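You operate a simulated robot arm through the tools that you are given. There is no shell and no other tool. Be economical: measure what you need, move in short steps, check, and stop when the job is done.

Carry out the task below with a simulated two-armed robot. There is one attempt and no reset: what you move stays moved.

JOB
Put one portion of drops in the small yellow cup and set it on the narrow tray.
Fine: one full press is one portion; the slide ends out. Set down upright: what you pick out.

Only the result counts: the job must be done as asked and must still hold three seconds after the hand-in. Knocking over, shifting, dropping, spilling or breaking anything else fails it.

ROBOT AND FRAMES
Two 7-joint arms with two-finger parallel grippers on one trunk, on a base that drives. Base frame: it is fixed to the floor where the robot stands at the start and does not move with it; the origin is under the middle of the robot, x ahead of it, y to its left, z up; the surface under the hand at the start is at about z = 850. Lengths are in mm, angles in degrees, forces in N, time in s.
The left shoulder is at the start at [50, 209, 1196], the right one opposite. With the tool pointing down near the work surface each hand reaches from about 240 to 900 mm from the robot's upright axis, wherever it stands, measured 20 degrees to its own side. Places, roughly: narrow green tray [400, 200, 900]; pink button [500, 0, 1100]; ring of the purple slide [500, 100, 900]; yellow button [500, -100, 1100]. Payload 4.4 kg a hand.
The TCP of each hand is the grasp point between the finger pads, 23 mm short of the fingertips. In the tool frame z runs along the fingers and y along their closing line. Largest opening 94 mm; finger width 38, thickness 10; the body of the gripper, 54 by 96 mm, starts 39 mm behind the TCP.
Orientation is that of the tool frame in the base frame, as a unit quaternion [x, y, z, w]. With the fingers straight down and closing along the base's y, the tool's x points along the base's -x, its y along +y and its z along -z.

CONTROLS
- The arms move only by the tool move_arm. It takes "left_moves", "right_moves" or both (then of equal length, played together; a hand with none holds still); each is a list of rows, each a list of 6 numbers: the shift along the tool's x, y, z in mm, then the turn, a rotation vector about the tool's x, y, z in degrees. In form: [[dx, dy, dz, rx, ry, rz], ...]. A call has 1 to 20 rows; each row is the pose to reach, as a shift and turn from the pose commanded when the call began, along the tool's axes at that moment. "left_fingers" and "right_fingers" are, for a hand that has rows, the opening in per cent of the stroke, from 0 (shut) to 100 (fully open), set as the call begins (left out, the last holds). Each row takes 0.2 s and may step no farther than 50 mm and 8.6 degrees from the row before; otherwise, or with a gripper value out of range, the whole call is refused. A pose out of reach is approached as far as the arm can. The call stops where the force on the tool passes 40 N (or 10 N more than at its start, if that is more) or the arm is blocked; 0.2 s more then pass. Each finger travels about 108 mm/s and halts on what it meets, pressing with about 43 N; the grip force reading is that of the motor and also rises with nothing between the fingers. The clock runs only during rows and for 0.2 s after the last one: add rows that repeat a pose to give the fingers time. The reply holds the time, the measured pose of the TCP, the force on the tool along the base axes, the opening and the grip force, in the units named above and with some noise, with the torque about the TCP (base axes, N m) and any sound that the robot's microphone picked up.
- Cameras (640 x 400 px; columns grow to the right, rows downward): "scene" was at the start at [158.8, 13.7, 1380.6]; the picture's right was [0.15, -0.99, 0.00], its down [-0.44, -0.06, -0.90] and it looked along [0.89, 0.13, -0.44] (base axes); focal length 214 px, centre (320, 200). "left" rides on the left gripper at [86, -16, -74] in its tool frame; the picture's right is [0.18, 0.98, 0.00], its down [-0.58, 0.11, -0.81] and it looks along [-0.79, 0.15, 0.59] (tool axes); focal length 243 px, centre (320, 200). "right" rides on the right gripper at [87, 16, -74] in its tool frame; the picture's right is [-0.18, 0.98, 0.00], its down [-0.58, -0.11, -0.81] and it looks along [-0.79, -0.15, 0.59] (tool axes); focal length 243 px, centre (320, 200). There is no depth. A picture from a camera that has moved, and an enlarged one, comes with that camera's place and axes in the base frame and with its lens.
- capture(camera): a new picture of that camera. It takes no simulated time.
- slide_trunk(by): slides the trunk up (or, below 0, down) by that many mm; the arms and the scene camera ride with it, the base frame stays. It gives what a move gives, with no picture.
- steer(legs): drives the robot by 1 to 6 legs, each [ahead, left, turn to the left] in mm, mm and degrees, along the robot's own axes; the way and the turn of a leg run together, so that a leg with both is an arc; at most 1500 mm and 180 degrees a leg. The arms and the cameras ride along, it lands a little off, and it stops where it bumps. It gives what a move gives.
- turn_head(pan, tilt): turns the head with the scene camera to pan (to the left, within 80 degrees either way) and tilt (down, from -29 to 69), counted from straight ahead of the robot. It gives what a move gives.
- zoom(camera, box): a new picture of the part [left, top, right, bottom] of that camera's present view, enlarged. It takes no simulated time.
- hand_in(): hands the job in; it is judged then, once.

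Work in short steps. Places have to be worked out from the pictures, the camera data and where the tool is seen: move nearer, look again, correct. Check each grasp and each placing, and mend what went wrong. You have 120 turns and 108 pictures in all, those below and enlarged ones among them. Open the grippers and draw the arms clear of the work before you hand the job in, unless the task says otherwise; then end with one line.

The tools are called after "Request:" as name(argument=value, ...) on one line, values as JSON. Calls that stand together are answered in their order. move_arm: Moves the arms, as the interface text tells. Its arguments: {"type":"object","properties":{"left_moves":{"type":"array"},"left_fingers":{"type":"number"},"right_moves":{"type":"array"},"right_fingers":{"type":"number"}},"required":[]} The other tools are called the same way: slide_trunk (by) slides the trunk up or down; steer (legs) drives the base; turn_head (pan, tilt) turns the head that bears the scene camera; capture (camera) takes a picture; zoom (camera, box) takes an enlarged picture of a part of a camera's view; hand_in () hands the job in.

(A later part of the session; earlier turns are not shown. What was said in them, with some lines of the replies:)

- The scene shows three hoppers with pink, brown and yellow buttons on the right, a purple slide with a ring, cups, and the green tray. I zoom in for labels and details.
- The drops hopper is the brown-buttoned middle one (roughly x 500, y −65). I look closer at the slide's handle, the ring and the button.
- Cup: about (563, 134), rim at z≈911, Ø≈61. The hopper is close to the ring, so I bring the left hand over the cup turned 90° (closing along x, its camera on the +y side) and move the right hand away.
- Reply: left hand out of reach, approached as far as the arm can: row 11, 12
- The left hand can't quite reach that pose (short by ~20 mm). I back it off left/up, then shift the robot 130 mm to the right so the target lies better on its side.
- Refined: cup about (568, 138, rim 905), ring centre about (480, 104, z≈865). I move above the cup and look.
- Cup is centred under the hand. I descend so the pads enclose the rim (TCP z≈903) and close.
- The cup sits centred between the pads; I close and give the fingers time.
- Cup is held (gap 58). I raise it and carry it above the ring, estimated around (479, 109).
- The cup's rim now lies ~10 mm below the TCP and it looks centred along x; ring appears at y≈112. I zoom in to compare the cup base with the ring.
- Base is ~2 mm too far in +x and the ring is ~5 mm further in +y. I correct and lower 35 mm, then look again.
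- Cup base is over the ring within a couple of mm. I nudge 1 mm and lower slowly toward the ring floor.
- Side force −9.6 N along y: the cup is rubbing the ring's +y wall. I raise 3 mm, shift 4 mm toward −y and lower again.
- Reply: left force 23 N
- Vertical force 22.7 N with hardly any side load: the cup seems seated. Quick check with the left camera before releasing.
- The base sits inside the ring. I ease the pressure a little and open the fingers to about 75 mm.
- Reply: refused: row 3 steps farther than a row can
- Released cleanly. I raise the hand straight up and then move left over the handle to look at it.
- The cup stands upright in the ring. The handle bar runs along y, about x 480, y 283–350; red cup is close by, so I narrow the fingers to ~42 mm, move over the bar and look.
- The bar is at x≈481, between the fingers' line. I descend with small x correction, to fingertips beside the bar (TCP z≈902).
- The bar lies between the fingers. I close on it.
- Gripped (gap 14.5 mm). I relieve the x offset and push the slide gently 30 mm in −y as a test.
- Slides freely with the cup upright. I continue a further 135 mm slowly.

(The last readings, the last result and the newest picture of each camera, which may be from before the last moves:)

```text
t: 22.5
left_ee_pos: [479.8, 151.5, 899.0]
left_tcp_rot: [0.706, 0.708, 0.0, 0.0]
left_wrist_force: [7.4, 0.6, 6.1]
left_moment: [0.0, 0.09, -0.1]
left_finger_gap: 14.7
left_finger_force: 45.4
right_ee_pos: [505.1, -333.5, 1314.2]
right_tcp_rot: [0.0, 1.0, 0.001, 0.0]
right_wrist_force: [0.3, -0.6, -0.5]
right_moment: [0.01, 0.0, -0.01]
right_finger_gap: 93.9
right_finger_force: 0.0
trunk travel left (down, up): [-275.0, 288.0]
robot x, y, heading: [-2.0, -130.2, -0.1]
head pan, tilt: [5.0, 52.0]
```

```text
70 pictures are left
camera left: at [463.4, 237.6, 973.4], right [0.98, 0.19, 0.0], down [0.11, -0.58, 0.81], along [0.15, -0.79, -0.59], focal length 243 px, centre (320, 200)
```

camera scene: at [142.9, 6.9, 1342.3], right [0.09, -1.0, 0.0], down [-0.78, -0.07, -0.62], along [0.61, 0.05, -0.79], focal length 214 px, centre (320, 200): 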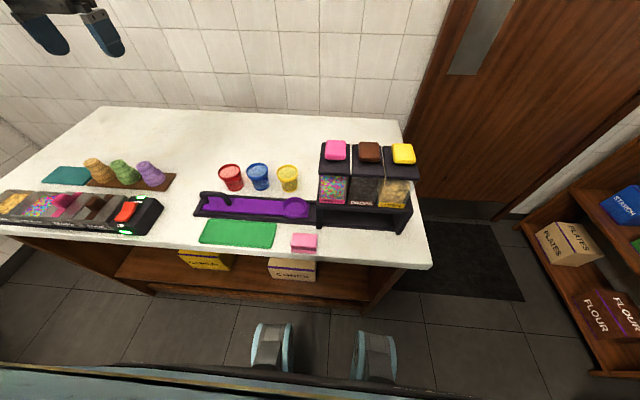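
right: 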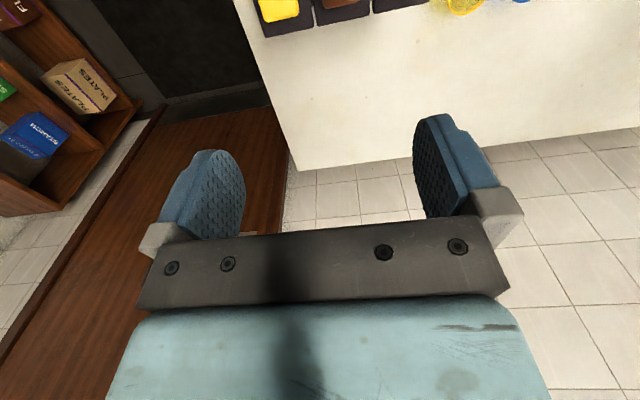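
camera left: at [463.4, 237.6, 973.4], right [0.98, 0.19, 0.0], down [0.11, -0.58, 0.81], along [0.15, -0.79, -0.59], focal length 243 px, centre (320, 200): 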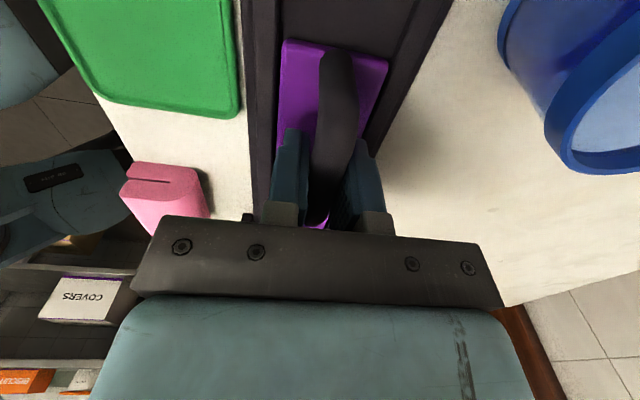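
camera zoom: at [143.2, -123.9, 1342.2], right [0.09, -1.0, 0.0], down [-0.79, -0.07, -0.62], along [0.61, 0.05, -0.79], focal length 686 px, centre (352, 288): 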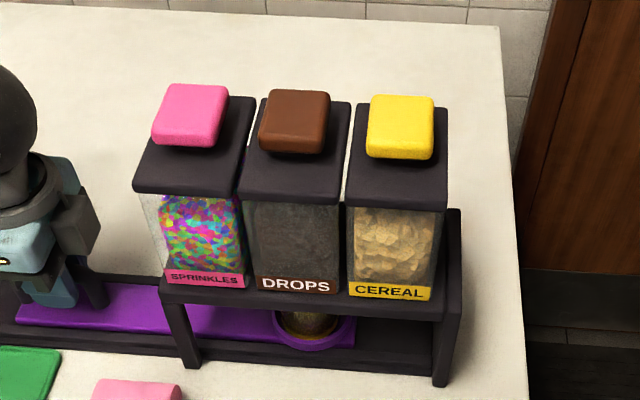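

The cup is under the rack; in the scene picture the ring centre (y≈−58) lines up with the DROPS hopper centre (≈ −56…−60). I bring the closed right hand above the brown button to measure it.

Request:
move_arm(right_moves=[[3, 34, 0, 0, 0, 0], [6, 68, 0, 0, 0, 0], [9, 102, 0, 0, 0, 0], [12, 136, 0, 0, 0, 0], [15, 170, 20, 0, 0, 0], [18, 204, 50, 0, 0, 0], [21, 238, 85, 0, 0, 0], [24, 274, 114, 0, 0, 0], [24, 274, 114, 0, 0, 0]], right_fingers=0)

Request:
capture(camera="right")

Request:
capture(camera="scene")

```text
t: 24.5
left_ee_pos: [479.8, 150.6, 899.3]
left_tcp_rot: [0.706, 0.708, 0.0, 0.0]
left_wrist_force: [9.8, 1.0, 7.9]
left_moment: [-0.36, 0.06, -0.07]
left_finger_gap: 14.6
left_finger_force: 44.9
right_ee_pos: [480.0, -60.2, 1199.6]
right_tcp_rot: [0.0, 1.0, 0.001, 0.0]
right_wrist_force: [0.2, 0.5, 0.3]
right_moment: [-0.01, 0.01, -0.02]
right_finger_gap: 0.2
right_finger_force: 42.5
trunk travel left (down, up): [-275.0, 288.0]
robot x, y, heading: [-0.4, -128.3, 0.0]
head pan, tilt: [5.0, 52.0]
```

```text
69 pictures are left
camera right: at [393.2, -42.7, 1274.2], right [0.19, 0.98, 0.0], down [0.58, -0.11, 0.81], along [0.79, -0.15, -0.59], focal length 243 px, centre (320, 200)
```

right: 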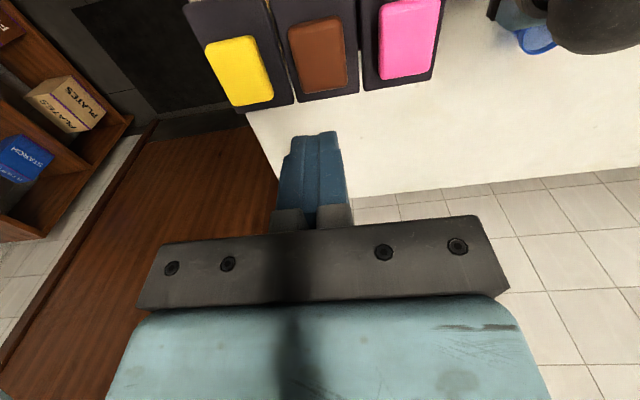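

```text
68 pictures are left
camera scene: at [143.2, -124.4, 1342.2], right [0.09, -1.0, 0.0], down [-0.79, -0.07, -0.62], along [0.61, 0.05, -0.79], focal length 214 px, centre (320, 200)
```

scene: 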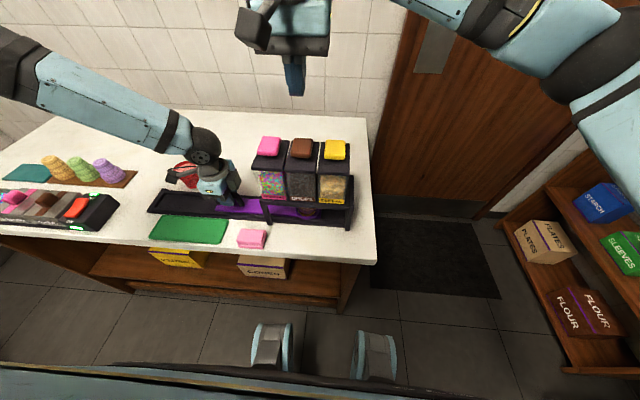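

Brown button triangulates to (472, −59, top ≈1080); matches ring y. I move over it and lower to tips ≈1100 for a check.

Request:
move_arm(right_moves=[[8, 1, 30, 0, 0, 0], [8, 1, 60, 0, 0, 0], [8, 1, 76, 0, 0, 0], [8, 1, 76, 0, 0, 0]])

Request:
capture(camera="right")

Request:
zoom(camera="scene", box=[230, 90, 390, 235])

```text
t: 25.5
left_ee_pos: [479.7, 151.4, 898.6]
left_tcp_rot: [0.707, 0.707, -0.001, 0.0]
left_wrist_force: [9.9, 0.6, 7.9]
left_moment: [-0.76, 0.03, -0.09]
left_finger_gap: 14.5
left_finger_force: 45.2
right_ee_pos: [473.4, -59.7, 1125.0]
right_tcp_rot: [0.001, 1.0, 0.0, 0.0]
right_wrist_force: [0.0, 0.0, -0.4]
right_moment: [0.01, 0.01, -0.01]
right_finger_gap: 0.0
right_finger_force: 42.2
trunk travel left (down, up): [-275.0, 288.0]
robot x, y, heading: [-1.6, -129.5, 0.1]
head pan, tilt: [5.0, 52.0]
```

```text
67 pictures are left
camera right: at [385.3, -41.5, 1198.7], right [0.19, 0.98, 0.0], down [0.58, -0.11, 0.81], along [0.79, -0.15, -0.59], focal length 243 px, centre (320, 200)
```

right: 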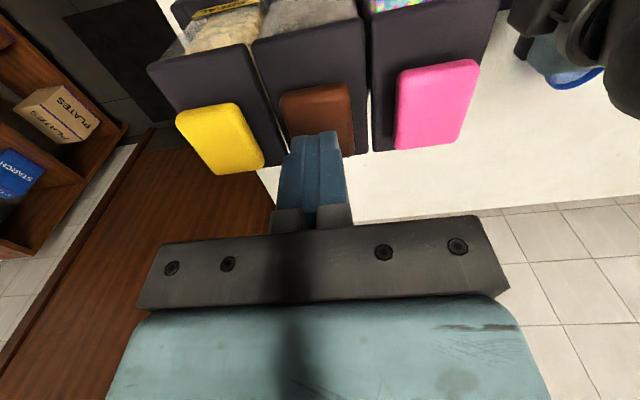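

```text
2.76 times, centred on (310, 162) of scene
camera zoom: at [143.2, -124.0, 1342.2], right [0.09, -1.0, 0.0], down [-0.79, -0.07, -0.62], along [0.61, 0.05, -0.79], focal length 592 px, centre (348, 303)
```

zoom: 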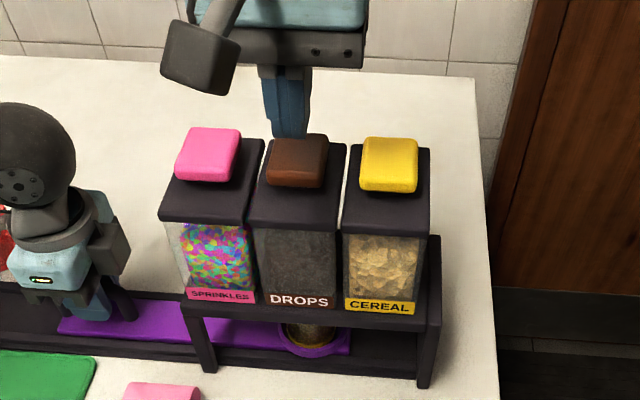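

Aligned over the brown button. I descend in small steps to find contact.

Request:
move_arm(right_moves=[[0, 0, 6, 0, 0, 0], [0, 0, 12, 0, 0, 0], [0, 0, 16, 0, 0, 0], [0, 0, 19, 0, 0, 0]])

Request:
zoom(camera="scene", box=[270, 110, 350, 160])

```text
t: 26.5
left_ee_pos: [480.0, 151.2, 899.5]
left_tcp_rot: [0.706, 0.708, 0.0, 0.001]
left_wrist_force: [9.7, 1.5, 7.9]
left_moment: [-0.45, 0.02, -0.08]
left_finger_gap: 14.4
left_finger_force: 45.1
right_ee_pos: [472.2, -58.0, 1106.1]
right_tcp_rot: [0.0, 1.0, 0.0, 0.0]
right_wrist_force: [0.0, -0.4, -0.1]
right_moment: [-0.01, 0.03, 0.01]
right_finger_gap: 0.3
right_finger_force: 42.3
trunk travel left (down, up): [-275.0, 288.0]
robot x, y, heading: [0.1, -130.3, 0.0]
head pan, tilt: [5.0, 52.0]
```

```text
8.00 times, centred on (310, 135) of scene
camera zoom: at [143.2, -124.0, 1342.2], right [0.09, -1.0, 0.0], down [-0.79, -0.07, -0.62], along [0.61, 0.05, -0.79], focal length 1716 px, centre (400, 720)
```

zoom: 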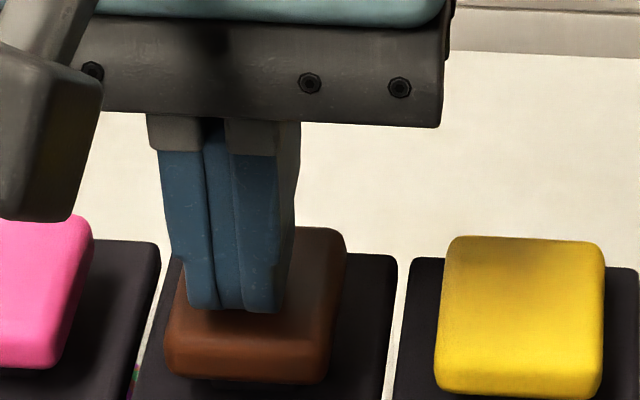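

Tips are just above the button, slightly left of centre. I shift 3 mm and press down in one steady motion, stopping at the bottom.

Request:
move_arm(right_moves=[[0, -3, 0, 0, 0, 0], [0, -3, 3, 0, 0, 0], [0, -3, 6, 0, 0, 0], [0, -3, 9, 0, 0, 0], [0, -3, 12, 0, 0, 0], [0, -3, 15, 0, 0, 0], [0, -3, 18, 0, 0, 0], [0, -3, 21, 0, 0, 0]])

Request:
zoom(camera="scene", box=[270, 110, 350, 160])

```text
t: 28.2
left_ee_pos: [481.3, 150.8, 899.4]
left_tcp_rot: [0.706, 0.708, 0.001, 0.001]
left_wrist_force: [2.7, 0.9, -2.6]
left_moment: [-0.38, -0.08, -0.08]
left_finger_gap: 14.7
left_finger_force: 44.9
right_ee_pos: [473.2, -61.7, 1091.3]
right_tcp_rot: [0.002, 1.0, 0.004, 0.004]
right_wrist_force: [1.6, -2.5, 21.4]
right_moment: [-0.12, 0.25, 0.02]
right_finger_gap: 0.0
right_finger_force: 42.2
trunk travel left (down, up): [-275.0, 288.0]
robot x, y, heading: [0.2, -130.2, 0.0]
head pan, tilt: [5.0, 52.0]
stopped in row 8 (right hand): the force on the tool passed its limit at 44 N (the readings are from after the stop); the commanded pose is now the measured one
```

```text
8.00 times, centred on (310, 135) of scene
camera zoom: at [141.9, -124.3, 1342.4], right [0.09, -1.0, 0.0], down [-0.78, -0.07, -0.62], along [0.61, 0.05, -0.79], focal length 1716 px, centre (400, 720)
```

zoom: 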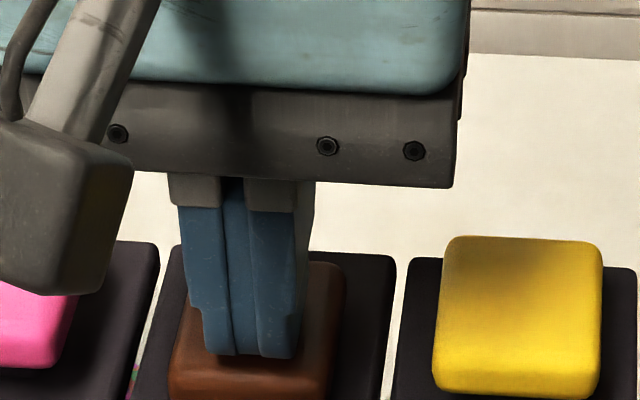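

The press stopped at 44 N. Before releasing, I look at the button's height and the cup.

Request:
zoom(camera="scene", box=[270, 125, 350, 220])

Request:
capture(camera="right")

```text
4.21 times, centred on (310, 172) of scene
camera zoom: at [141.9, -124.3, 1342.4], right [0.09, -1.0, 0.0], down [-0.78, -0.07, -0.62], along [0.61, 0.05, -0.79], focal length 903 px, centre (362, 316)
```

zoom: 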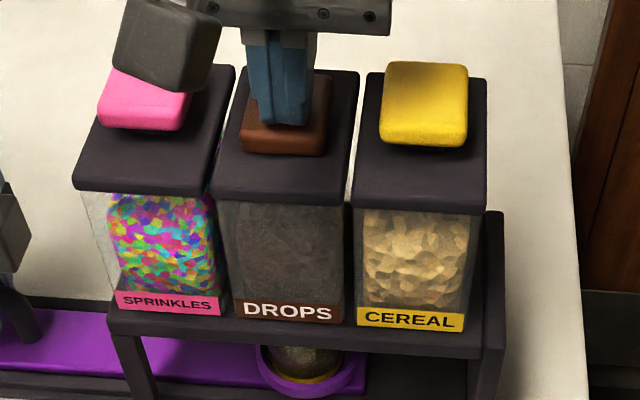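

```text
62 pictures are left
camera right: at [384.7, -44.7, 1165.8], right [0.19, 0.98, 0.01], down [0.58, -0.12, 0.81], along [0.8, -0.15, -0.59], focal length 243 px, centre (320, 200)
```

right: 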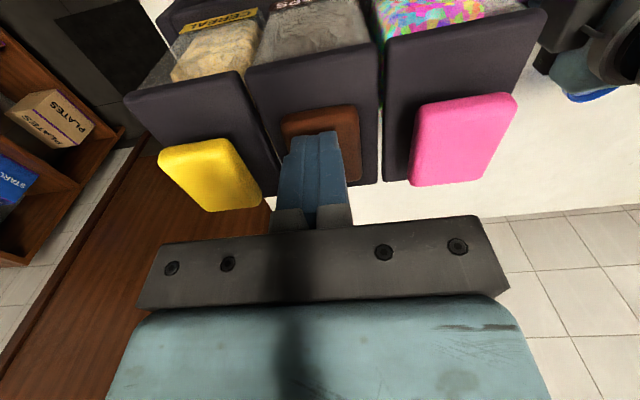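

The button is visibly depressed but still a bit proud. I press a bit further to see whether it has bottomed.

Request:
move_arm(right_moves=[[0, 0, 2, 0, 0, 0], [0, 0, 4, 0, 0, 0], [0, 0, 6, 0, 0, 0], [0, 0, 8, 0, 0, 0], [0, 0, 10, 0, 0, 0]])

Request:
zoom(camera="scene", box=[270, 125, 350, 220])

```text
t: 28.7
left_ee_pos: [479.7, 151.9, 898.9]
left_tcp_rot: [0.707, 0.707, 0.002, 0.001]
left_wrist_force: [0.8, 1.4, -0.6]
left_moment: [-0.35, -0.07, -0.13]
left_finger_gap: 14.8
left_finger_force: 45.1
right_ee_pos: [472.6, -61.1, 1092.3]
right_tcp_rot: [0.002, 1.0, 0.006, 0.005]
right_wrist_force: [-0.8, -2.7, 21.2]
right_moment: [-0.08, 0.35, 0.05]
right_finger_gap: 0.1
right_finger_force: 42.4
trunk travel left (down, up): [-275.0, 288.0]
robot x, y, heading: [0.0, -126.8, -0.1]
head pan, tilt: [5.0, 52.0]
stopped in row 2 (right hand): the force on the tool passed its limit at 42 N (the readings are from after the stop); the commanded pose is now the measured one
```

```text
4.21 times, centred on (310, 172) of scene
camera zoom: at [141.4, -124.5, 1342.5], right [0.09, -1.0, 0.0], down [-0.78, -0.07, -0.62], along [0.61, 0.05, -0.79], focal length 903 px, centre (362, 316)
```

zoom: 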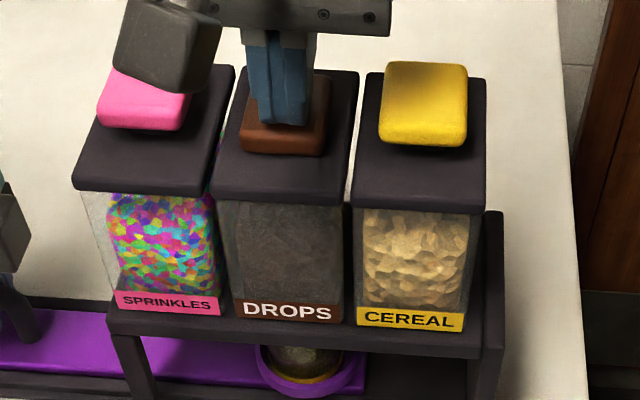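

It doesn't move further at 42 N: the button is bottomed. I release by raising the right hand, then check.

Request:
move_arm(right_moves=[[0, 0, -10, 0, 0, 0], [0, 0, -30, 0, 0, 0], [0, 0, -60, 0, 0, 0], [0, 0, -100, 0, 0, 0], [0, 0, -130, 0, 0, 0]])

Request:
zoom(camera="scene", box=[270, 115, 350, 220])

```text
t: 29.9
left_ee_pos: [480.3, 151.7, 898.2]
left_tcp_rot: [0.707, 0.708, 0.001, 0.001]
left_wrist_force: [-3.1, 2.3, 12.7]
left_moment: [-0.17, -0.11, -0.23]
left_finger_gap: 14.8
left_finger_force: 45.2
right_ee_pos: [472.2, -60.6, 1220.9]
right_tcp_rot: [0.001, 1.0, 0.004, 0.005]
right_wrist_force: [0.2, 0.4, 0.3]
right_moment: [-0.03, 0.05, -0.01]
right_finger_gap: 0.0
right_finger_force: 42.3
trunk travel left (down, up): [-275.0, 288.0]
robot x, y, heading: [-7.0, -132.9, 0.0]
head pan, tilt: [5.0, 52.0]
```

```text
3.81 times, centred on (310, 168) of scene
camera zoom: at [141.7, -124.4, 1342.4], right [0.09, -1.0, 0.0], down [-0.78, -0.07, -0.62], along [0.61, 0.05, -0.79], focal length 817 px, centre (358, 324)
```

zoom: 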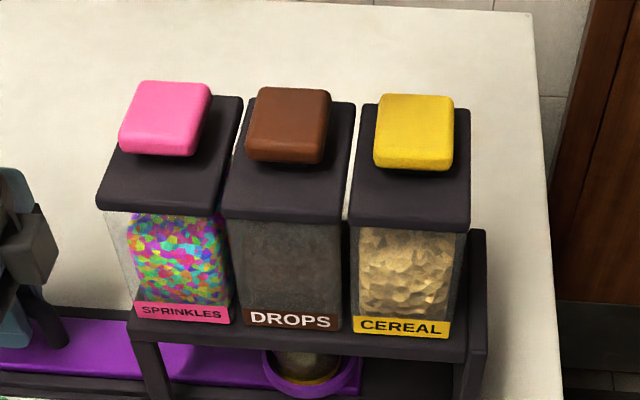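

Button sprang back. Now I draw the slide out slowly by 165 mm.

Request:
move_arm(left_moves=[[5, 0, 0, 0, 0, 0], [13, 0, 0, 0, 0, 0], [22, 0, 0, 0, 0, 0], [31, 0, 0, 0, 0, 0], [40, 0, 0, 0, 0, 0], [49, 0, 0, 0, 0, 0], [58, 0, 0, 0, 0, 0], [67, 0, 0, 0, 0, 0], [76, 0, 0, 0, 0, 0], [85, 0, 0, 0, 0, 0], [94, 0, 0, 0, 0, 0], [103, 0, 0, 0, 0, 0], [112, 0, 0, 0, 0, 0], [121, 0, 0, 0, 0, 0], [130, 0, 0, 0, 0, 0], [139, 0, 0, 0, 0, 0], [148, 0, 0, 0, 0, 0], [156, 0, 0, 0, 0, 0], [161, 0, 0, 0, 0, 0], [164, 0, 0, 0, 0, 0]])

Request:
zoom(camera="scene", box=[150, 110, 350, 235])

Request:
capture(camera="left")

```text
t: 34.1
left_ee_pos: [480.0, 317.4, 899.2]
left_tcp_rot: [0.707, 0.708, 0.002, 0.0]
left_wrist_force: [-0.3, 2.4, 11.1]
left_moment: [-0.52, -0.07, -0.19]
left_finger_gap: 14.7
left_finger_force: 45.3
right_ee_pos: [471.9, -61.9, 1220.3]
right_tcp_rot: [0.001, 1.0, 0.004, 0.004]
right_wrist_force: [0.2, 0.0, -0.3]
right_moment: [-0.01, -0.02, 0.01]
right_finger_gap: 0.0
right_finger_force: 42.5
trunk travel left (down, up): [-275.0, 288.0]
robot x, y, heading: [-1.3, -133.5, -0.1]
head pan, tilt: [5.0, 52.0]
```

```text
3.20 times, centred on (250, 172) of scene
camera zoom: at [142.2, -124.5, 1342.3], right [0.09, -1.0, 0.0], down [-0.78, -0.07, -0.62], along [0.61, 0.05, -0.79], focal length 686 px, centre (544, 288)
```

zoom: 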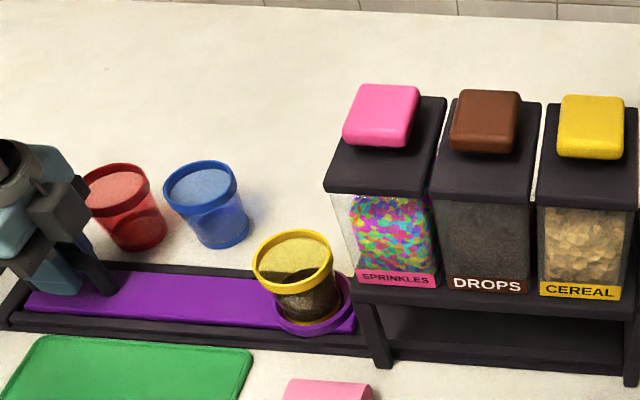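

```text
58 pictures are left
camera left: at [463.3, 401.9, 973.4], right [0.98, 0.19, 0.0], down [0.11, -0.58, 0.81], along [0.15, -0.79, -0.59], focal length 243 px, centre (320, 200)
```

left: 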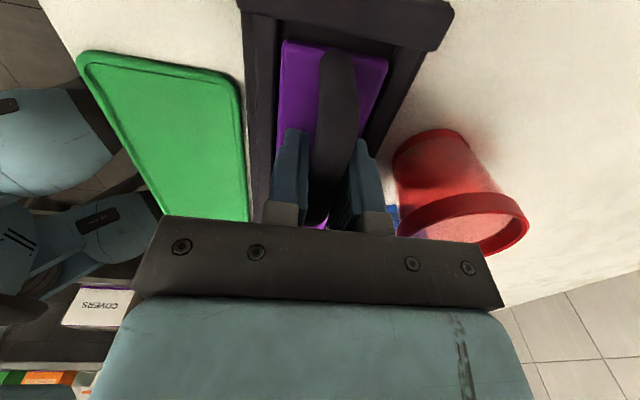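

The slide is back to its starting place. I check the cup's contents and surroundings for stray drops.

Request:
zoom(camera="scene", box=[220, 170, 270, 215])

Request:
zoom(camera="scene", box=[255, 185, 360, 235])

```text
8.89 times, centred on (245, 192) of scene
camera zoom: at [142.2, -124.5, 1342.3], right [0.09, -1.0, 0.0], down [-0.78, -0.07, -0.62], along [0.61, 0.05, -0.79], focal length 1906 px, centre (987, 267)
```

zoom: 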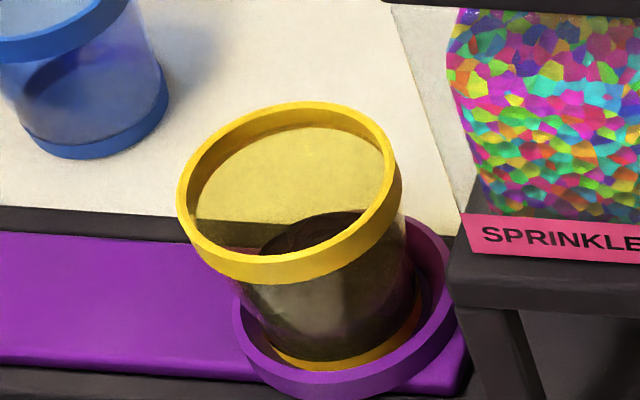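

```text
6.10 times, centred on (308, 210) of scene
camera zoom: at [142.2, -124.5, 1342.3], right [0.09, -1.0, 0.0], down [-0.78, -0.07, -0.62], along [0.61, 0.05, -0.79], focal length 1307 px, centre (396, 139)
```

zoom: 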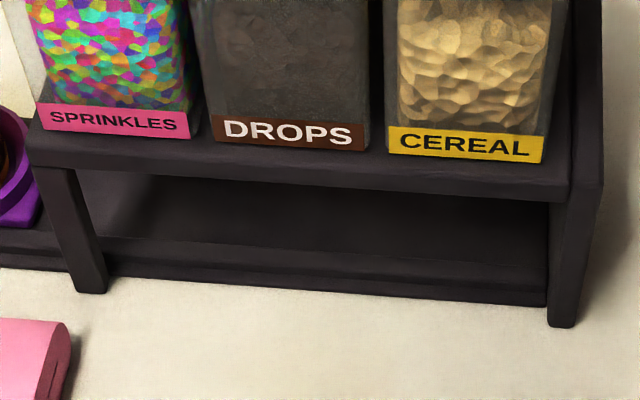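

The cup seems to hold dark content. I release the handle, raise the left hand, and move over the cup to look inside; right hand retreats too.

Request:
move_arm(left_moves=[[0, 0, 0, 0, 0, 0], [0, 0, 0, 0, 0, 0], [0, 0, -40, 0, 0, 0], [0, 0, -80, 0, 0, 0], [0, 0, -110, 0, 0, 0]], left_fingers=45, right_moves=[[0, -30, -20, 0, 0, 0], [0, -60, -40, 0, 0, 0], [0, -100, -60, 0, 0, 0], [0, -140, -60, 0, 0, 0], [0, -180, -60, 0, 0, 0]])

Request:
move_arm(left_moves=[[-40, 0, 0, 0, 0, 0], [-80, 0, 0, 0, 0, 0], [-120, 0, 0, 0, 0, 0], [-160, 0, 0, 0, 0, 0], [-160, 0, 0, 0, 0, 0]], left_fingers=82)

Request:
capture(camera="left")

Request:
zoom(camera="scene", box=[150, 110, 350, 235])

```text
t: 35.3
left_ee_pos: [481.0, 314.9, 1009.8]
left_tcp_rot: [0.708, 0.707, 0.001, 0.0]
left_wrist_force: [-1.1, -0.4, 0.5]
left_moment: [-0.01, 0.01, -0.02]
left_finger_gap: 42.3
left_finger_force: 0.0
right_ee_pos: [471.7, -245.2, 1277.2]
right_tcp_rot: [0.0, 1.0, 0.006, 0.004]
right_wrist_force: [-0.8, -0.5, 0.0]
right_moment: [0.05, -0.02, -0.01]
right_finger_gap: 0.0
right_finger_force: 42.9
trunk travel left (down, up): [-275.0, 288.0]
robot x, y, heading: [0.9, -130.1, -0.1]
head pan, tilt: [5.0, 52.0]
```

```text
t: 36.5
left_ee_pos: [481.4, 156.4, 1006.5]
left_tcp_rot: [0.706, 0.708, 0.001, 0.0]
left_wrist_force: [0.0, 0.2, -0.1]
left_moment: [0.01, 0.04, 0.01]
left_finger_gap: 77.3
left_finger_force: 0.2
right_ee_pos: [472.9, -241.0, 1276.7]
right_tcp_rot: [0.001, 1.0, 0.004, 0.003]
right_wrist_force: [0.4, 0.3, -1.1]
right_moment: [-0.03, 0.0, -0.02]
right_finger_gap: 0.0
right_finger_force: 42.3
trunk travel left (down, up): [-275.0, 288.0]
robot x, y, heading: [-1.6, -133.1, -0.1]
head pan, tilt: [5.0, 52.0]
```

```text
55 pictures are left
camera left: at [464.1, 242.3, 1081.4], right [0.98, 0.19, 0.0], down [0.11, -0.58, 0.81], along [0.15, -0.79, -0.59], focal length 243 px, centre (320, 200)
```

left: 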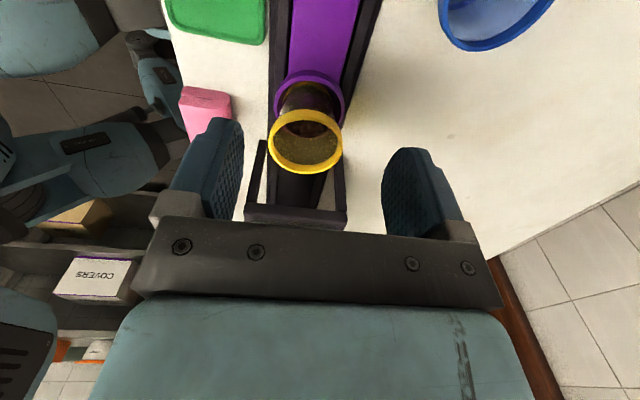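

```text
3.20 times, centred on (250, 172) of scene
camera zoom: at [142.6, -122.8, 1342.3], right [0.09, -1.0, 0.0], down [-0.78, -0.07, -0.62], along [0.61, 0.05, -0.79], focal length 686 px, centre (544, 288)
```

zoom: 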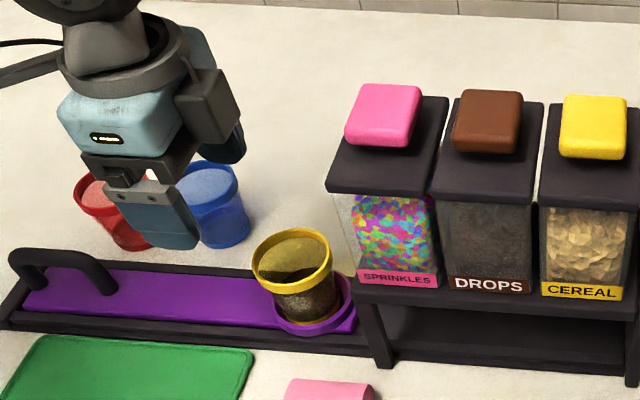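

I zoom on the cup to see its contents and refine its position.

Request:
zoom(camera="left", box=[250, 60, 370, 190])

```text
3.08 times, centred on (310, 125) of left
camera zoom: at [464.1, 242.3, 1081.4], right [0.98, 0.19, 0.0], down [0.11, -0.58, 0.81], along [0.15, -0.79, -0.59], focal length 746 px, centre (351, 431)
```

zoom: 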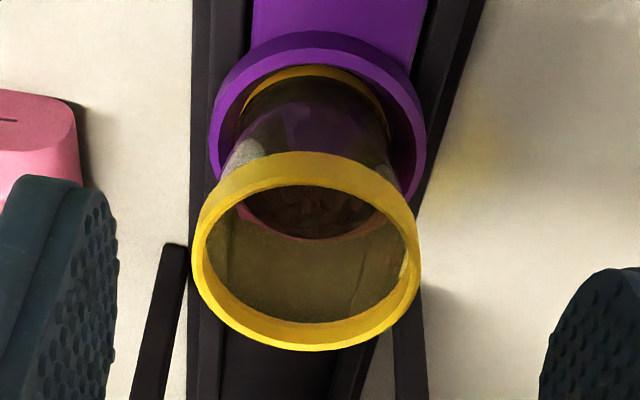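

Brown drops lie in the cup bottom. Cup is at about (477.5, 107). I move over it and descend around the rim (TCP z≈920).

Request:
move_arm(left_moves=[[-25, -2, 0, 0, 0, 0], [-49, -3.5, 0, 0, 0, 0], [-49, -3.5, 25, 0, 0, 0], [-49, -3.5, 55, 0, 0, 0], [-49, -3.5, 55, 0, 0, 0]])

Request:
capture(camera="left")

```text
t: 37.7
left_ee_pos: [475.7, 108.7, 954.4]
left_tcp_rot: [0.707, 0.708, 0.001, 0.0]
left_wrist_force: [-0.9, -0.6, 0.0]
left_moment: [0.01, 0.0, -0.03]
left_finger_gap: 77.1
left_finger_force: 0.0
right_ee_pos: [472.5, -242.4, 1277.8]
right_tcp_rot: [0.001, 1.0, 0.004, 0.004]
right_wrist_force: [0.2, 0.1, 0.8]
right_moment: [0.01, -0.02, 0.02]
right_finger_gap: 0.1
right_finger_force: 43.1
trunk travel left (down, up): [-275.0, 288.0]
robot x, y, heading: [-1.2, -132.6, -0.2]
head pan, tilt: [5.0, 52.0]
```

```text
52 pictures are left
camera left: at [460.4, 193.4, 1028.1], right [0.98, 0.19, 0.0], down [0.11, -0.58, 0.81], along [0.15, -0.79, -0.59], focal length 243 px, centre (320, 200)
```

left: 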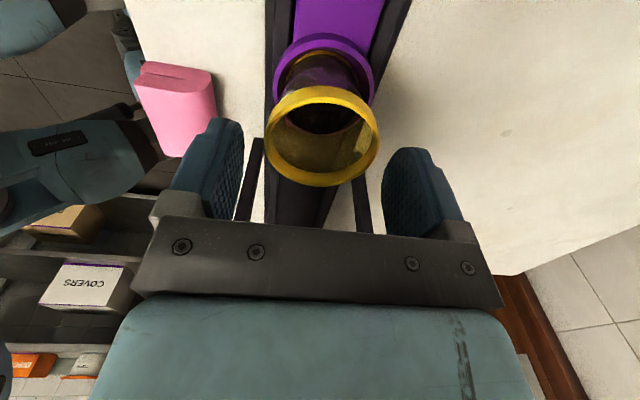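

Aligned within ~1 mm. I descend 34 mm and close.

Request:
move_arm(left_moves=[[0, 1, 17, 0, 0, 0], [0, 1, 34, 0, 0, 0], [0, 1, 34, 0, 0, 0]])

Request:
move_arm(left_moves=[[0, 0, 0, 0, 0, 0], [0, 0, 0, 0, 0, 0], [0, 0, 0, 0, 0, 0]], left_fingers=0)

Request:
capture(camera="left")

```text
t: 38.5
left_ee_pos: [478.8, 108.1, 920.0]
left_tcp_rot: [0.706, 0.708, 0.001, 0.001]
left_wrist_force: [0.0, -0.7, -0.3]
left_moment: [0.0, 0.01, 0.01]
left_finger_gap: 77.0
left_finger_force: 0.0
right_ee_pos: [472.6, -243.1, 1278.1]
right_tcp_rot: [0.0, 1.0, 0.004, 0.004]
right_wrist_force: [0.4, -0.4, 0.2]
right_moment: [0.01, -0.03, 0.02]
right_finger_gap: 0.0
right_finger_force: 42.2
trunk travel left (down, up): [-275.0, 288.0]
robot x, y, heading: [4.3, -134.1, -0.4]
head pan, tilt: [5.0, 52.0]
```

```text
t: 39.3
left_ee_pos: [478.1, 108.0, 919.9]
left_tcp_rot: [0.707, 0.707, 0.002, 0.001]
left_wrist_force: [-0.2, 0.6, 0.6]
left_moment: [0.01, 0.02, 0.01]
left_finger_gap: 57.2
left_finger_force: 43.1
right_ee_pos: [472.8, -242.7, 1276.8]
right_tcp_rot: [0.001, 1.0, 0.004, 0.004]
right_wrist_force: [0.5, -0.4, -0.6]
right_moment: [-0.02, 0.0, 0.0]
right_finger_gap: 0.0
right_finger_force: 42.1
trunk travel left (down, up): [-275.0, 288.0]
robot x, y, heading: [1.5, -132.8, -0.4]
head pan, tilt: [5.0, 52.0]
```

```text
51 pictures are left
camera left: at [461.7, 193.4, 994.0], right [0.98, 0.19, 0.0], down [0.11, -0.58, 0.81], along [0.15, -0.79, -0.59], focal length 243 px, centre (320, 200)
```

left: 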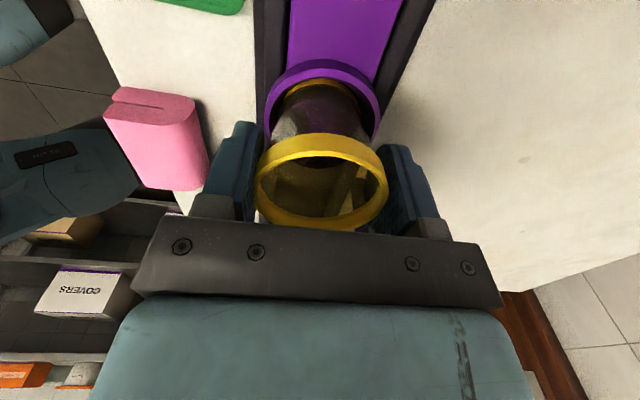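

Gripped (57 mm). I lift slowly 40 mm and check for slip.

Request:
move_arm(left_moves=[[0, 0, -5, 0, 0, 0], [0, 0, -12, 0, 0, 0], [0, 0, -20, 0, 0, 0], [0, 0, -30, 0, 0, 0], [0, 0, -40, 0, 0, 0]])

Request:
capture(camera="left")

Request:
zoom(camera="scene", box=[150, 110, 350, 235])

```text
t: 40.5
left_ee_pos: [477.3, 107.5, 961.1]
left_tcp_rot: [0.707, 0.708, 0.0, 0.0]
left_wrist_force: [0.4, 0.0, -0.3]
left_moment: [-0.02, 0.03, 0.0]
left_finger_gap: 56.9
left_finger_force: 42.8
right_ee_pos: [472.8, -242.7, 1276.4]
right_tcp_rot: [0.001, 1.0, 0.005, 0.003]
right_wrist_force: [0.4, -0.2, -0.9]
right_moment: [0.02, -0.01, -0.02]
right_finger_gap: 0.0
right_finger_force: 42.3
trunk travel left (down, up): [-275.0, 288.0]
robot x, y, heading: [1.0, -129.9, -0.2]
head pan, tilt: [5.0, 52.0]
```

```text
50 pictures are left
camera left: at [461.5, 193.0, 1034.2], right [0.98, 0.19, 0.0], down [0.11, -0.58, 0.81], along [0.15, -0.79, -0.59], focal length 243 px, centre (320, 200)
```

left: 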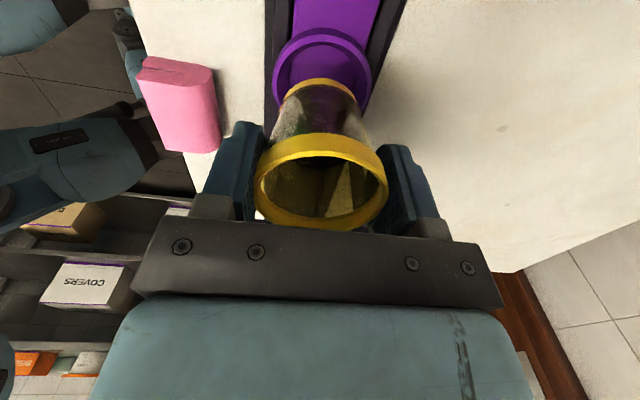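

```text
3.20 times, centred on (250, 172) of scene
camera zoom: at [142.9, -124.2, 1342.3], right [0.09, -1.0, 0.0], down [-0.79, -0.07, -0.62], along [0.61, 0.05, -0.79], focal length 686 px, centre (544, 288)
```

zoom: 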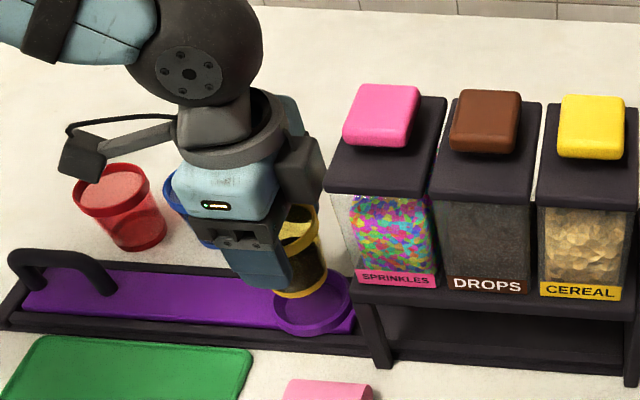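

No slip. The tray spans about x 365–435, y 150–335, centre (400, 242). I lift a bit more and carry the cup there slowly.

Request:
move_arm(left_moves=[[0, 0, -12, 0, 0, 0], [0, 0, -25, 0, 0, 0], [13, -8, -25, 0, 0, 0], [26, -16, -25, 0, 0, 0], [40, -24, -25, 0, 0, 0], [54, -32, -25, 0, 0, 0], [68, -40, -25, 0, 0, 0], [82, -48, -25, 0, 0, 0], [96, -56, -25, 0, 0, 0], [110, -64, -25, 0, 0, 0], [123, -72, -25, 0, 0, 0], [132, -77, -25, 0, 0, 0], [132, -77, -25, 0, 0, 0]])

Request:
capture(camera="left")

Request:
zoom(camera="scene", box=[120, 110, 320, 260])

```text
t: 43.3
left_ee_pos: [400.8, 239.5, 984.3]
left_tcp_rot: [0.706, 0.708, 0.001, 0.001]
left_wrist_force: [-0.1, 0.4, -2.0]
left_moment: [0.01, 0.02, 0.0]
left_finger_gap: 57.1
left_finger_force: 43.0
right_ee_pos: [473.1, -242.3, 1277.3]
right_tcp_rot: [0.001, 1.0, 0.005, 0.003]
right_wrist_force: [0.1, -0.1, 0.5]
right_moment: [-0.03, -0.01, 0.0]
right_finger_gap: 0.0
right_finger_force: 42.5
trunk travel left (down, up): [-275.0, 288.0]
robot x, y, heading: [-1.3, -131.6, -0.3]
head pan, tilt: [5.0, 52.0]
```

```text
48 pictures are left
camera left: at [384.5, 324.6, 1058.8], right [0.98, 0.19, 0.0], down [0.11, -0.58, 0.81], along [0.15, -0.79, -0.59], focal length 243 px, centre (320, 200)
```

left: 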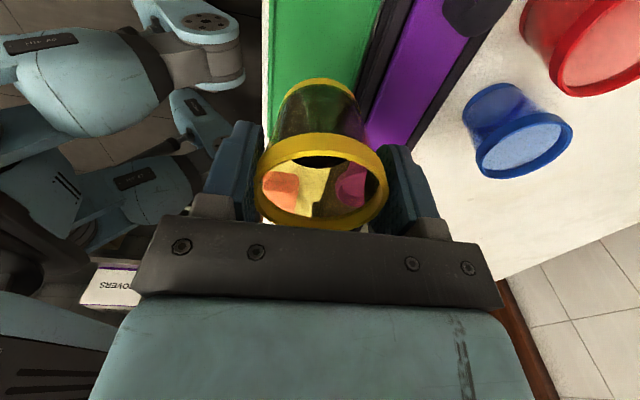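

```text
2.67 times, centred on (220, 185) of scene
camera zoom: at [143.3, -124.3, 1342.2], right [0.09, -1.0, 0.0], down [-0.79, -0.07, -0.62], along [0.61, 0.05, -0.79], focal length 572 px, centre (587, 240)
```

zoom: 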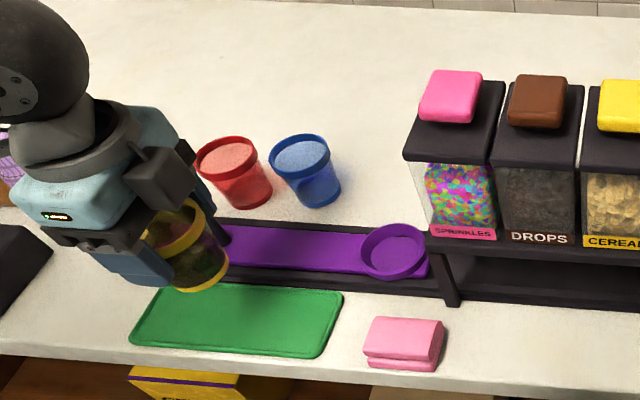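

Tray in x spans ~358–436; cup at 400 is well centred. I lower to just above the tray.

Request:
move_arm(left_moves=[[0, -2, 15, 0, 0, 0], [0, -2, 30, 0, 0, 0], [0, -2, 45, 0, 0, 0], [0, -2, 58, 0, 0, 0], [0, -2, 64, 0, 0, 0]])

Request:
capture(camera="left")

Request:
zoom(camera="scene", box=[130, 150, 270, 250])

```text
t: 44.5
left_ee_pos: [399.6, 239.3, 921.2]
left_tcp_rot: [0.707, 0.708, 0.0, -0.001]
left_wrist_force: [0.1, 0.4, -0.2]
left_moment: [0.0, -0.01, 0.01]
left_finger_gap: 56.9
left_finger_force: 43.4
right_ee_pos: [473.6, -242.4, 1277.0]
right_tcp_rot: [0.001, 1.0, 0.005, 0.004]
right_wrist_force: [0.1, 0.3, 1.3]
right_moment: [0.02, -0.02, 0.01]
right_finger_gap: 0.0
right_finger_force: 42.2
trunk travel left (down, up): [-275.0, 288.0]
robot x, y, heading: [-4.2, -132.3, -0.1]
head pan, tilt: [5.0, 52.0]
```

```text
46 pictures are left
camera left: at [382.7, 325.2, 994.8], right [0.98, 0.18, 0.0], down [0.11, -0.58, 0.81], along [0.15, -0.79, -0.59], focal length 243 px, centre (320, 200)
```

left: 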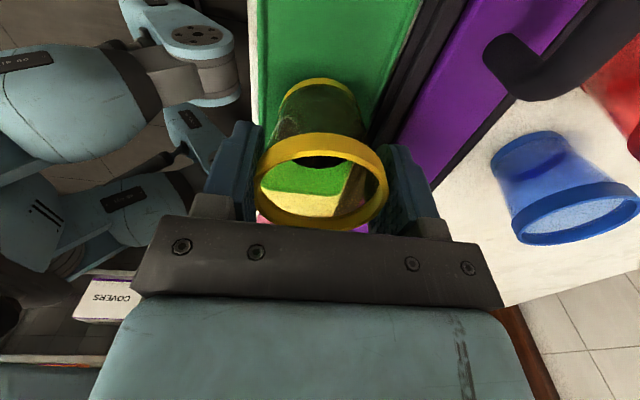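

```text
4.00 times, centred on (200, 200) of scene
camera zoom: at [143.1, -124.1, 1342.3], right [0.09, -1.0, 0.0], down [-0.79, -0.07, -0.62], along [0.61, 0.05, -0.79], focal length 858 px, centre (800, 200)
```

zoom: 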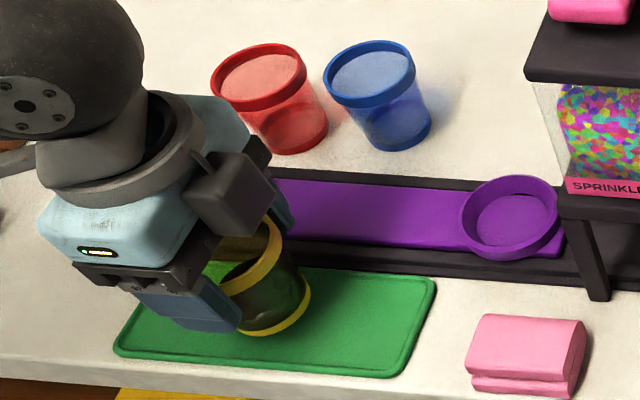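

Just above the tray; I lower in 3 mm steps until a small upward force shows.

Request:
move_arm(left_moves=[[0, 0, 3, 0, 0, 0], [0, 0, 6, 0, 0, 0], [0, 0, 9, 0, 0, 0]])

```text
t: 45.3
left_ee_pos: [398.4, 238.8, 911.3]
left_tcp_rot: [0.706, 0.708, 0.0, 0.001]
left_wrist_force: [-0.7, 0.4, -0.7]
left_moment: [0.02, 0.0, -0.01]
left_finger_gap: 56.9
left_finger_force: 42.9
right_ee_pos: [473.1, -242.1, 1278.1]
right_tcp_rot: [0.001, 1.0, 0.005, 0.003]
right_wrist_force: [0.8, -0.4, -0.4]
right_moment: [0.01, 0.02, 0.01]
right_finger_gap: 0.0
right_finger_force: 42.3
trunk travel left (down, up): [-275.0, 288.0]
robot x, y, heading: [-0.2, -131.9, -0.1]
head pan, tilt: [5.0, 52.0]
```

No contact yet; continue in 2 mm steps.

Request:
move_arm(left_moves=[[0, 0, 2, 0, 0, 0], [0, 0, 4, 0, 0, 0]])

```text
t: 45.9
left_ee_pos: [399.6, 239.8, 909.1]
left_tcp_rot: [0.707, 0.708, 0.003, 0.001]
left_wrist_force: [-0.8, 7.0, 22.7]
left_moment: [0.25, 0.05, 0.01]
left_finger_gap: 56.7
left_finger_force: 43.0
right_ee_pos: [471.9, -243.3, 1277.8]
right_tcp_rot: [0.0, 1.0, 0.004, 0.005]
right_wrist_force: [0.4, -1.0, 0.2]
right_moment: [0.0, -0.01, 0.0]
right_finger_gap: 0.0
right_finger_force: 42.1
trunk travel left (down, up): [-275.0, 288.0]
robot x, y, heading: [0.0, -129.1, -0.2]
head pan, tilt: [5.0, 52.0]
```

Contact at 22.7 N. I ease back 1.5 mm and open the fingers moderately.

Request:
move_arm(left_moves=[[0, 0, -1.5, 0, 0, 0], [0, 0, -1.5, 0, 0, 0]])

Request:
move_arm(left_moves=[[0, 0, 0, 0, 0, 0], [0, 0, 0, 0, 0, 0]], left_fingers=80)

Request:
capture(camera="left")

```text
t: 46.5
left_ee_pos: [398.6, 239.9, 909.6]
left_tcp_rot: [0.707, 0.707, 0.001, 0.0]
left_wrist_force: [2.2, 1.1, 12.5]
left_moment: [0.05, -0.06, -0.03]
left_finger_gap: 56.6
left_finger_force: 42.8
right_ee_pos: [472.0, -242.9, 1277.2]
right_tcp_rot: [0.001, 1.0, 0.004, 0.003]
right_wrist_force: [-0.6, -0.8, -0.1]
right_moment: [0.0, 0.02, -0.01]
right_finger_gap: 0.1
right_finger_force: 42.4
trunk travel left (down, up): [-275.0, 288.0]
robot x, y, heading: [-1.1, -129.4, -0.1]
head pan, tilt: [5.0, 52.0]
```

```text
t: 47.1
left_ee_pos: [398.5, 238.6, 907.4]
left_tcp_rot: [0.706, 0.708, 0.001, 0.0]
left_wrist_force: [0.4, 0.3, 0.3]
left_moment: [-0.01, 0.04, 0.0]
left_finger_gap: 75.3
left_finger_force: 0.0
right_ee_pos: [473.1, -242.6, 1277.9]
right_tcp_rot: [0.001, 1.0, 0.003, 0.004]
right_wrist_force: [-0.4, -0.2, -0.3]
right_moment: [0.04, -0.01, -0.02]
right_finger_gap: 0.0
right_finger_force: 42.1
trunk travel left (down, up): [-275.0, 288.0]
robot x, y, heading: [-2.6, -131.0, -0.1]
head pan, tilt: [5.0, 52.0]
```

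```text
44 pictures are left
camera left: at [382.2, 324.9, 982.8], right [0.98, 0.19, 0.0], down [0.11, -0.58, 0.81], along [0.15, -0.79, -0.59], focal length 243 px, centre (320, 200)
```

left: 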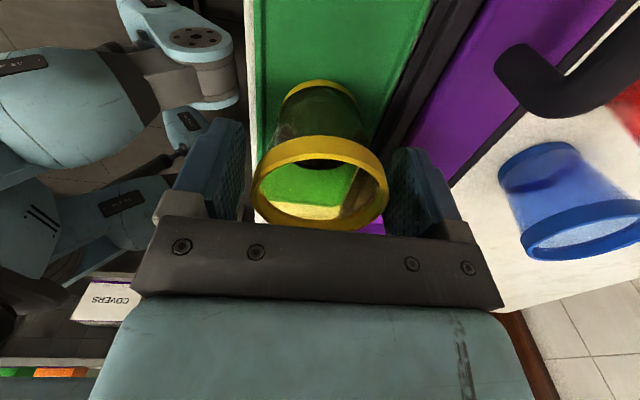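

Released, cup standing. I raise the hand straight up and then draw it away to the left, and the right hand up and away.

Request:
move_arm(left_moves=[[0, 0, -25, 0, 0, 0], [0, 0, -60, 0, 0, 0], [0, 0, -100, 0, 0, 0], [0, 0, -145, 0, 0, 0], [40, 0, -170, 0, 0, 0], [85, 0, -190, 0, 0, 0], [130, 0, -210, 0, 0, 0], [175, 0, -230, 0, 0, 0]])

Request:
zoom(camera="scene", box=[130, 100, 350, 250])

Request:
capture(camera="left")

Request:
capture(camera="scene")

```text
t: 48.9
left_ee_pos: [396.6, 415.6, 1139.5]
left_tcp_rot: [0.708, 0.706, 0.0, 0.0]
left_wrist_force: [-0.6, -0.3, -0.5]
left_moment: [0.01, 0.05, 0.0]
left_finger_gap: 75.2
left_finger_force: 0.1
right_ee_pos: [473.2, -242.2, 1277.4]
right_tcp_rot: [0.001, 1.0, 0.004, 0.004]
right_wrist_force: [0.1, 0.5, 0.1]
right_moment: [0.01, 0.02, 0.0]
right_finger_gap: 0.0
right_finger_force: 41.9
trunk travel left (down, up): [-275.0, 288.0]
robot x, y, heading: [0.9, -132.9, 0.1]
head pan, tilt: [5.0, 52.0]
```

```text
2.67 times, centred on (240, 175) of scene
camera zoom: at [142.3, -124.2, 1342.3], right [0.09, -1.0, 0.0], down [-0.78, -0.07, -0.62], along [0.61, 0.05, -0.79], focal length 572 px, centre (533, 267)
```

zoom: 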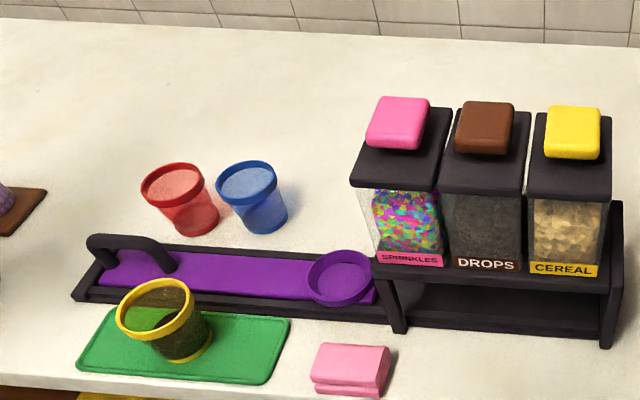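

```text
42 pictures are left
camera left: at [380.4, 500.9, 1213.1], right [0.98, 0.18, 0.0], down [0.11, -0.58, 0.81], along [0.15, -0.79, -0.59], focal length 243 px, centre (320, 200)
```

left: 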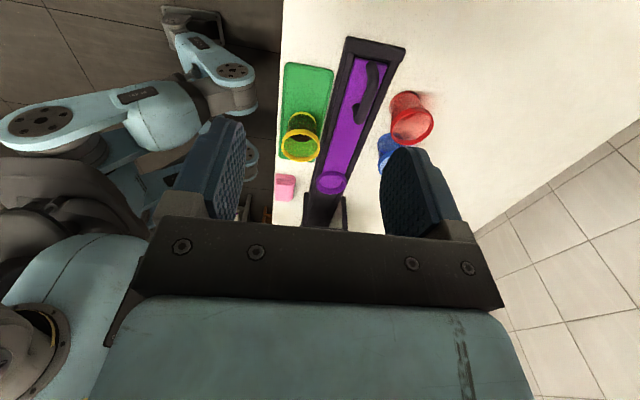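

```text
41 pictures are left
camera scene: at [142.3, -124.2, 1342.3], right [0.09, -1.0, 0.0], down [-0.78, -0.07, -0.62], along [0.61, 0.05, -0.79], focal length 214 px, centre (320, 200)
```

scene: 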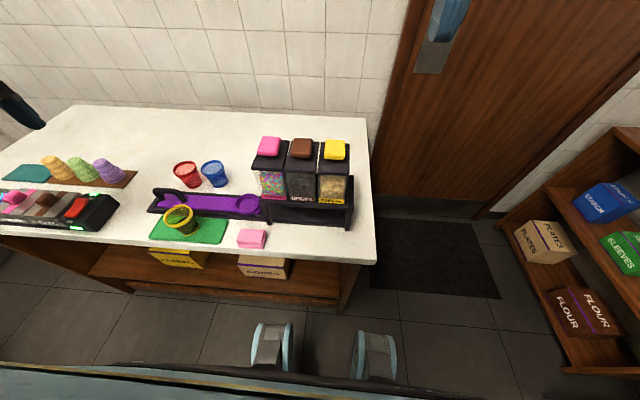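

The cup stands on the tray. A final close look at contents and slide.

Request:
zoom(camera="scene", box=[145, 180, 225, 245])

Request:
zoom(camera="left", box=[270, 30, 450, 210])

```text
6.15 times, centred on (185, 212) of scene
camera zoom: at [142.3, -124.2, 1342.3], right [0.09, -1.0, 0.0], down [-0.78, -0.07, -0.62], along [0.61, 0.05, -0.79], focal length 1320 px, centre (1151, 123)
```

zoom: 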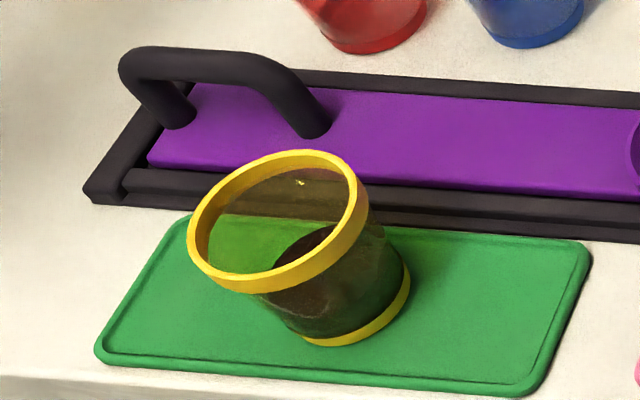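

```text
2.22 times, centred on (360, 120) of left
camera zoom: at [380.4, 500.9, 1213.1], right [0.98, 0.18, 0.0], down [0.11, -0.58, 0.81], along [0.15, -0.79, -0.59], focal length 539 px, centre (231, 378)
```

zoom: 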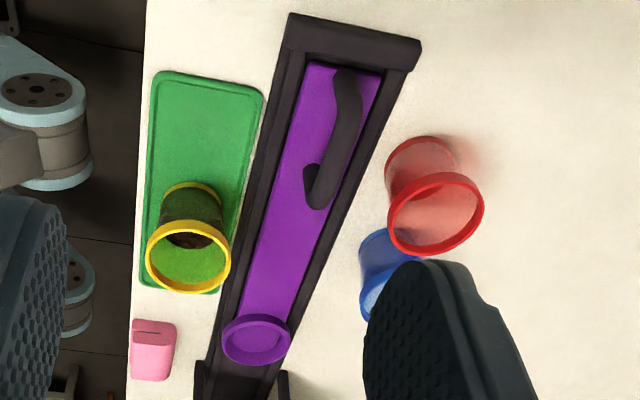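

The cup holds brown drops and stands upright on the green tray, and the slide is out. I open both grippers, then hand in.

Request:
move_arm(left_moves=[[0, 0, -10, 0, 0, 0], [0, 0, -20, 0, 0, 0], [0, 0, -20, 0, 0, 0]], left_fingers=100, right_moves=[[0, -20, -10, 0, 0, 0], [0, -40, -20, 0, 0, 0], [0, -40, -20, 0, 0, 0]], right_fingers=100)

Request:
hand_in()

```text
t: 49.7
left_ee_pos: [398.3, 414.6, 1158.8]
left_tcp_rot: [0.707, 0.708, 0.0, -0.001]
left_wrist_force: [-0.4, -0.4, 0.1]
left_moment: [-0.02, -0.03, -0.01]
left_finger_gap: 93.9
left_finger_force: 0.1
right_ee_pos: [472.6, -280.9, 1298.4]
right_tcp_rot: [0.003, 1.0, 0.003, 0.003]
right_wrist_force: [-0.4, 0.4, -0.5]
right_moment: [-0.02, -0.04, 0.0]
right_finger_gap: 94.1
right_finger_force: 0.1
trunk travel left (down, up): [-275.0, 288.0]
robot x, y, heading: [2.7, -127.9, -0.1]
head pan, tilt: [5.0, 52.0]
```

```text
The job is handed in.
```

I handed the job in: the small yellow cup stands upright on the narrow green tray with drops in it from one full press of the brown button, the slide is back out, and I saw nothing else spilled or knocked over.
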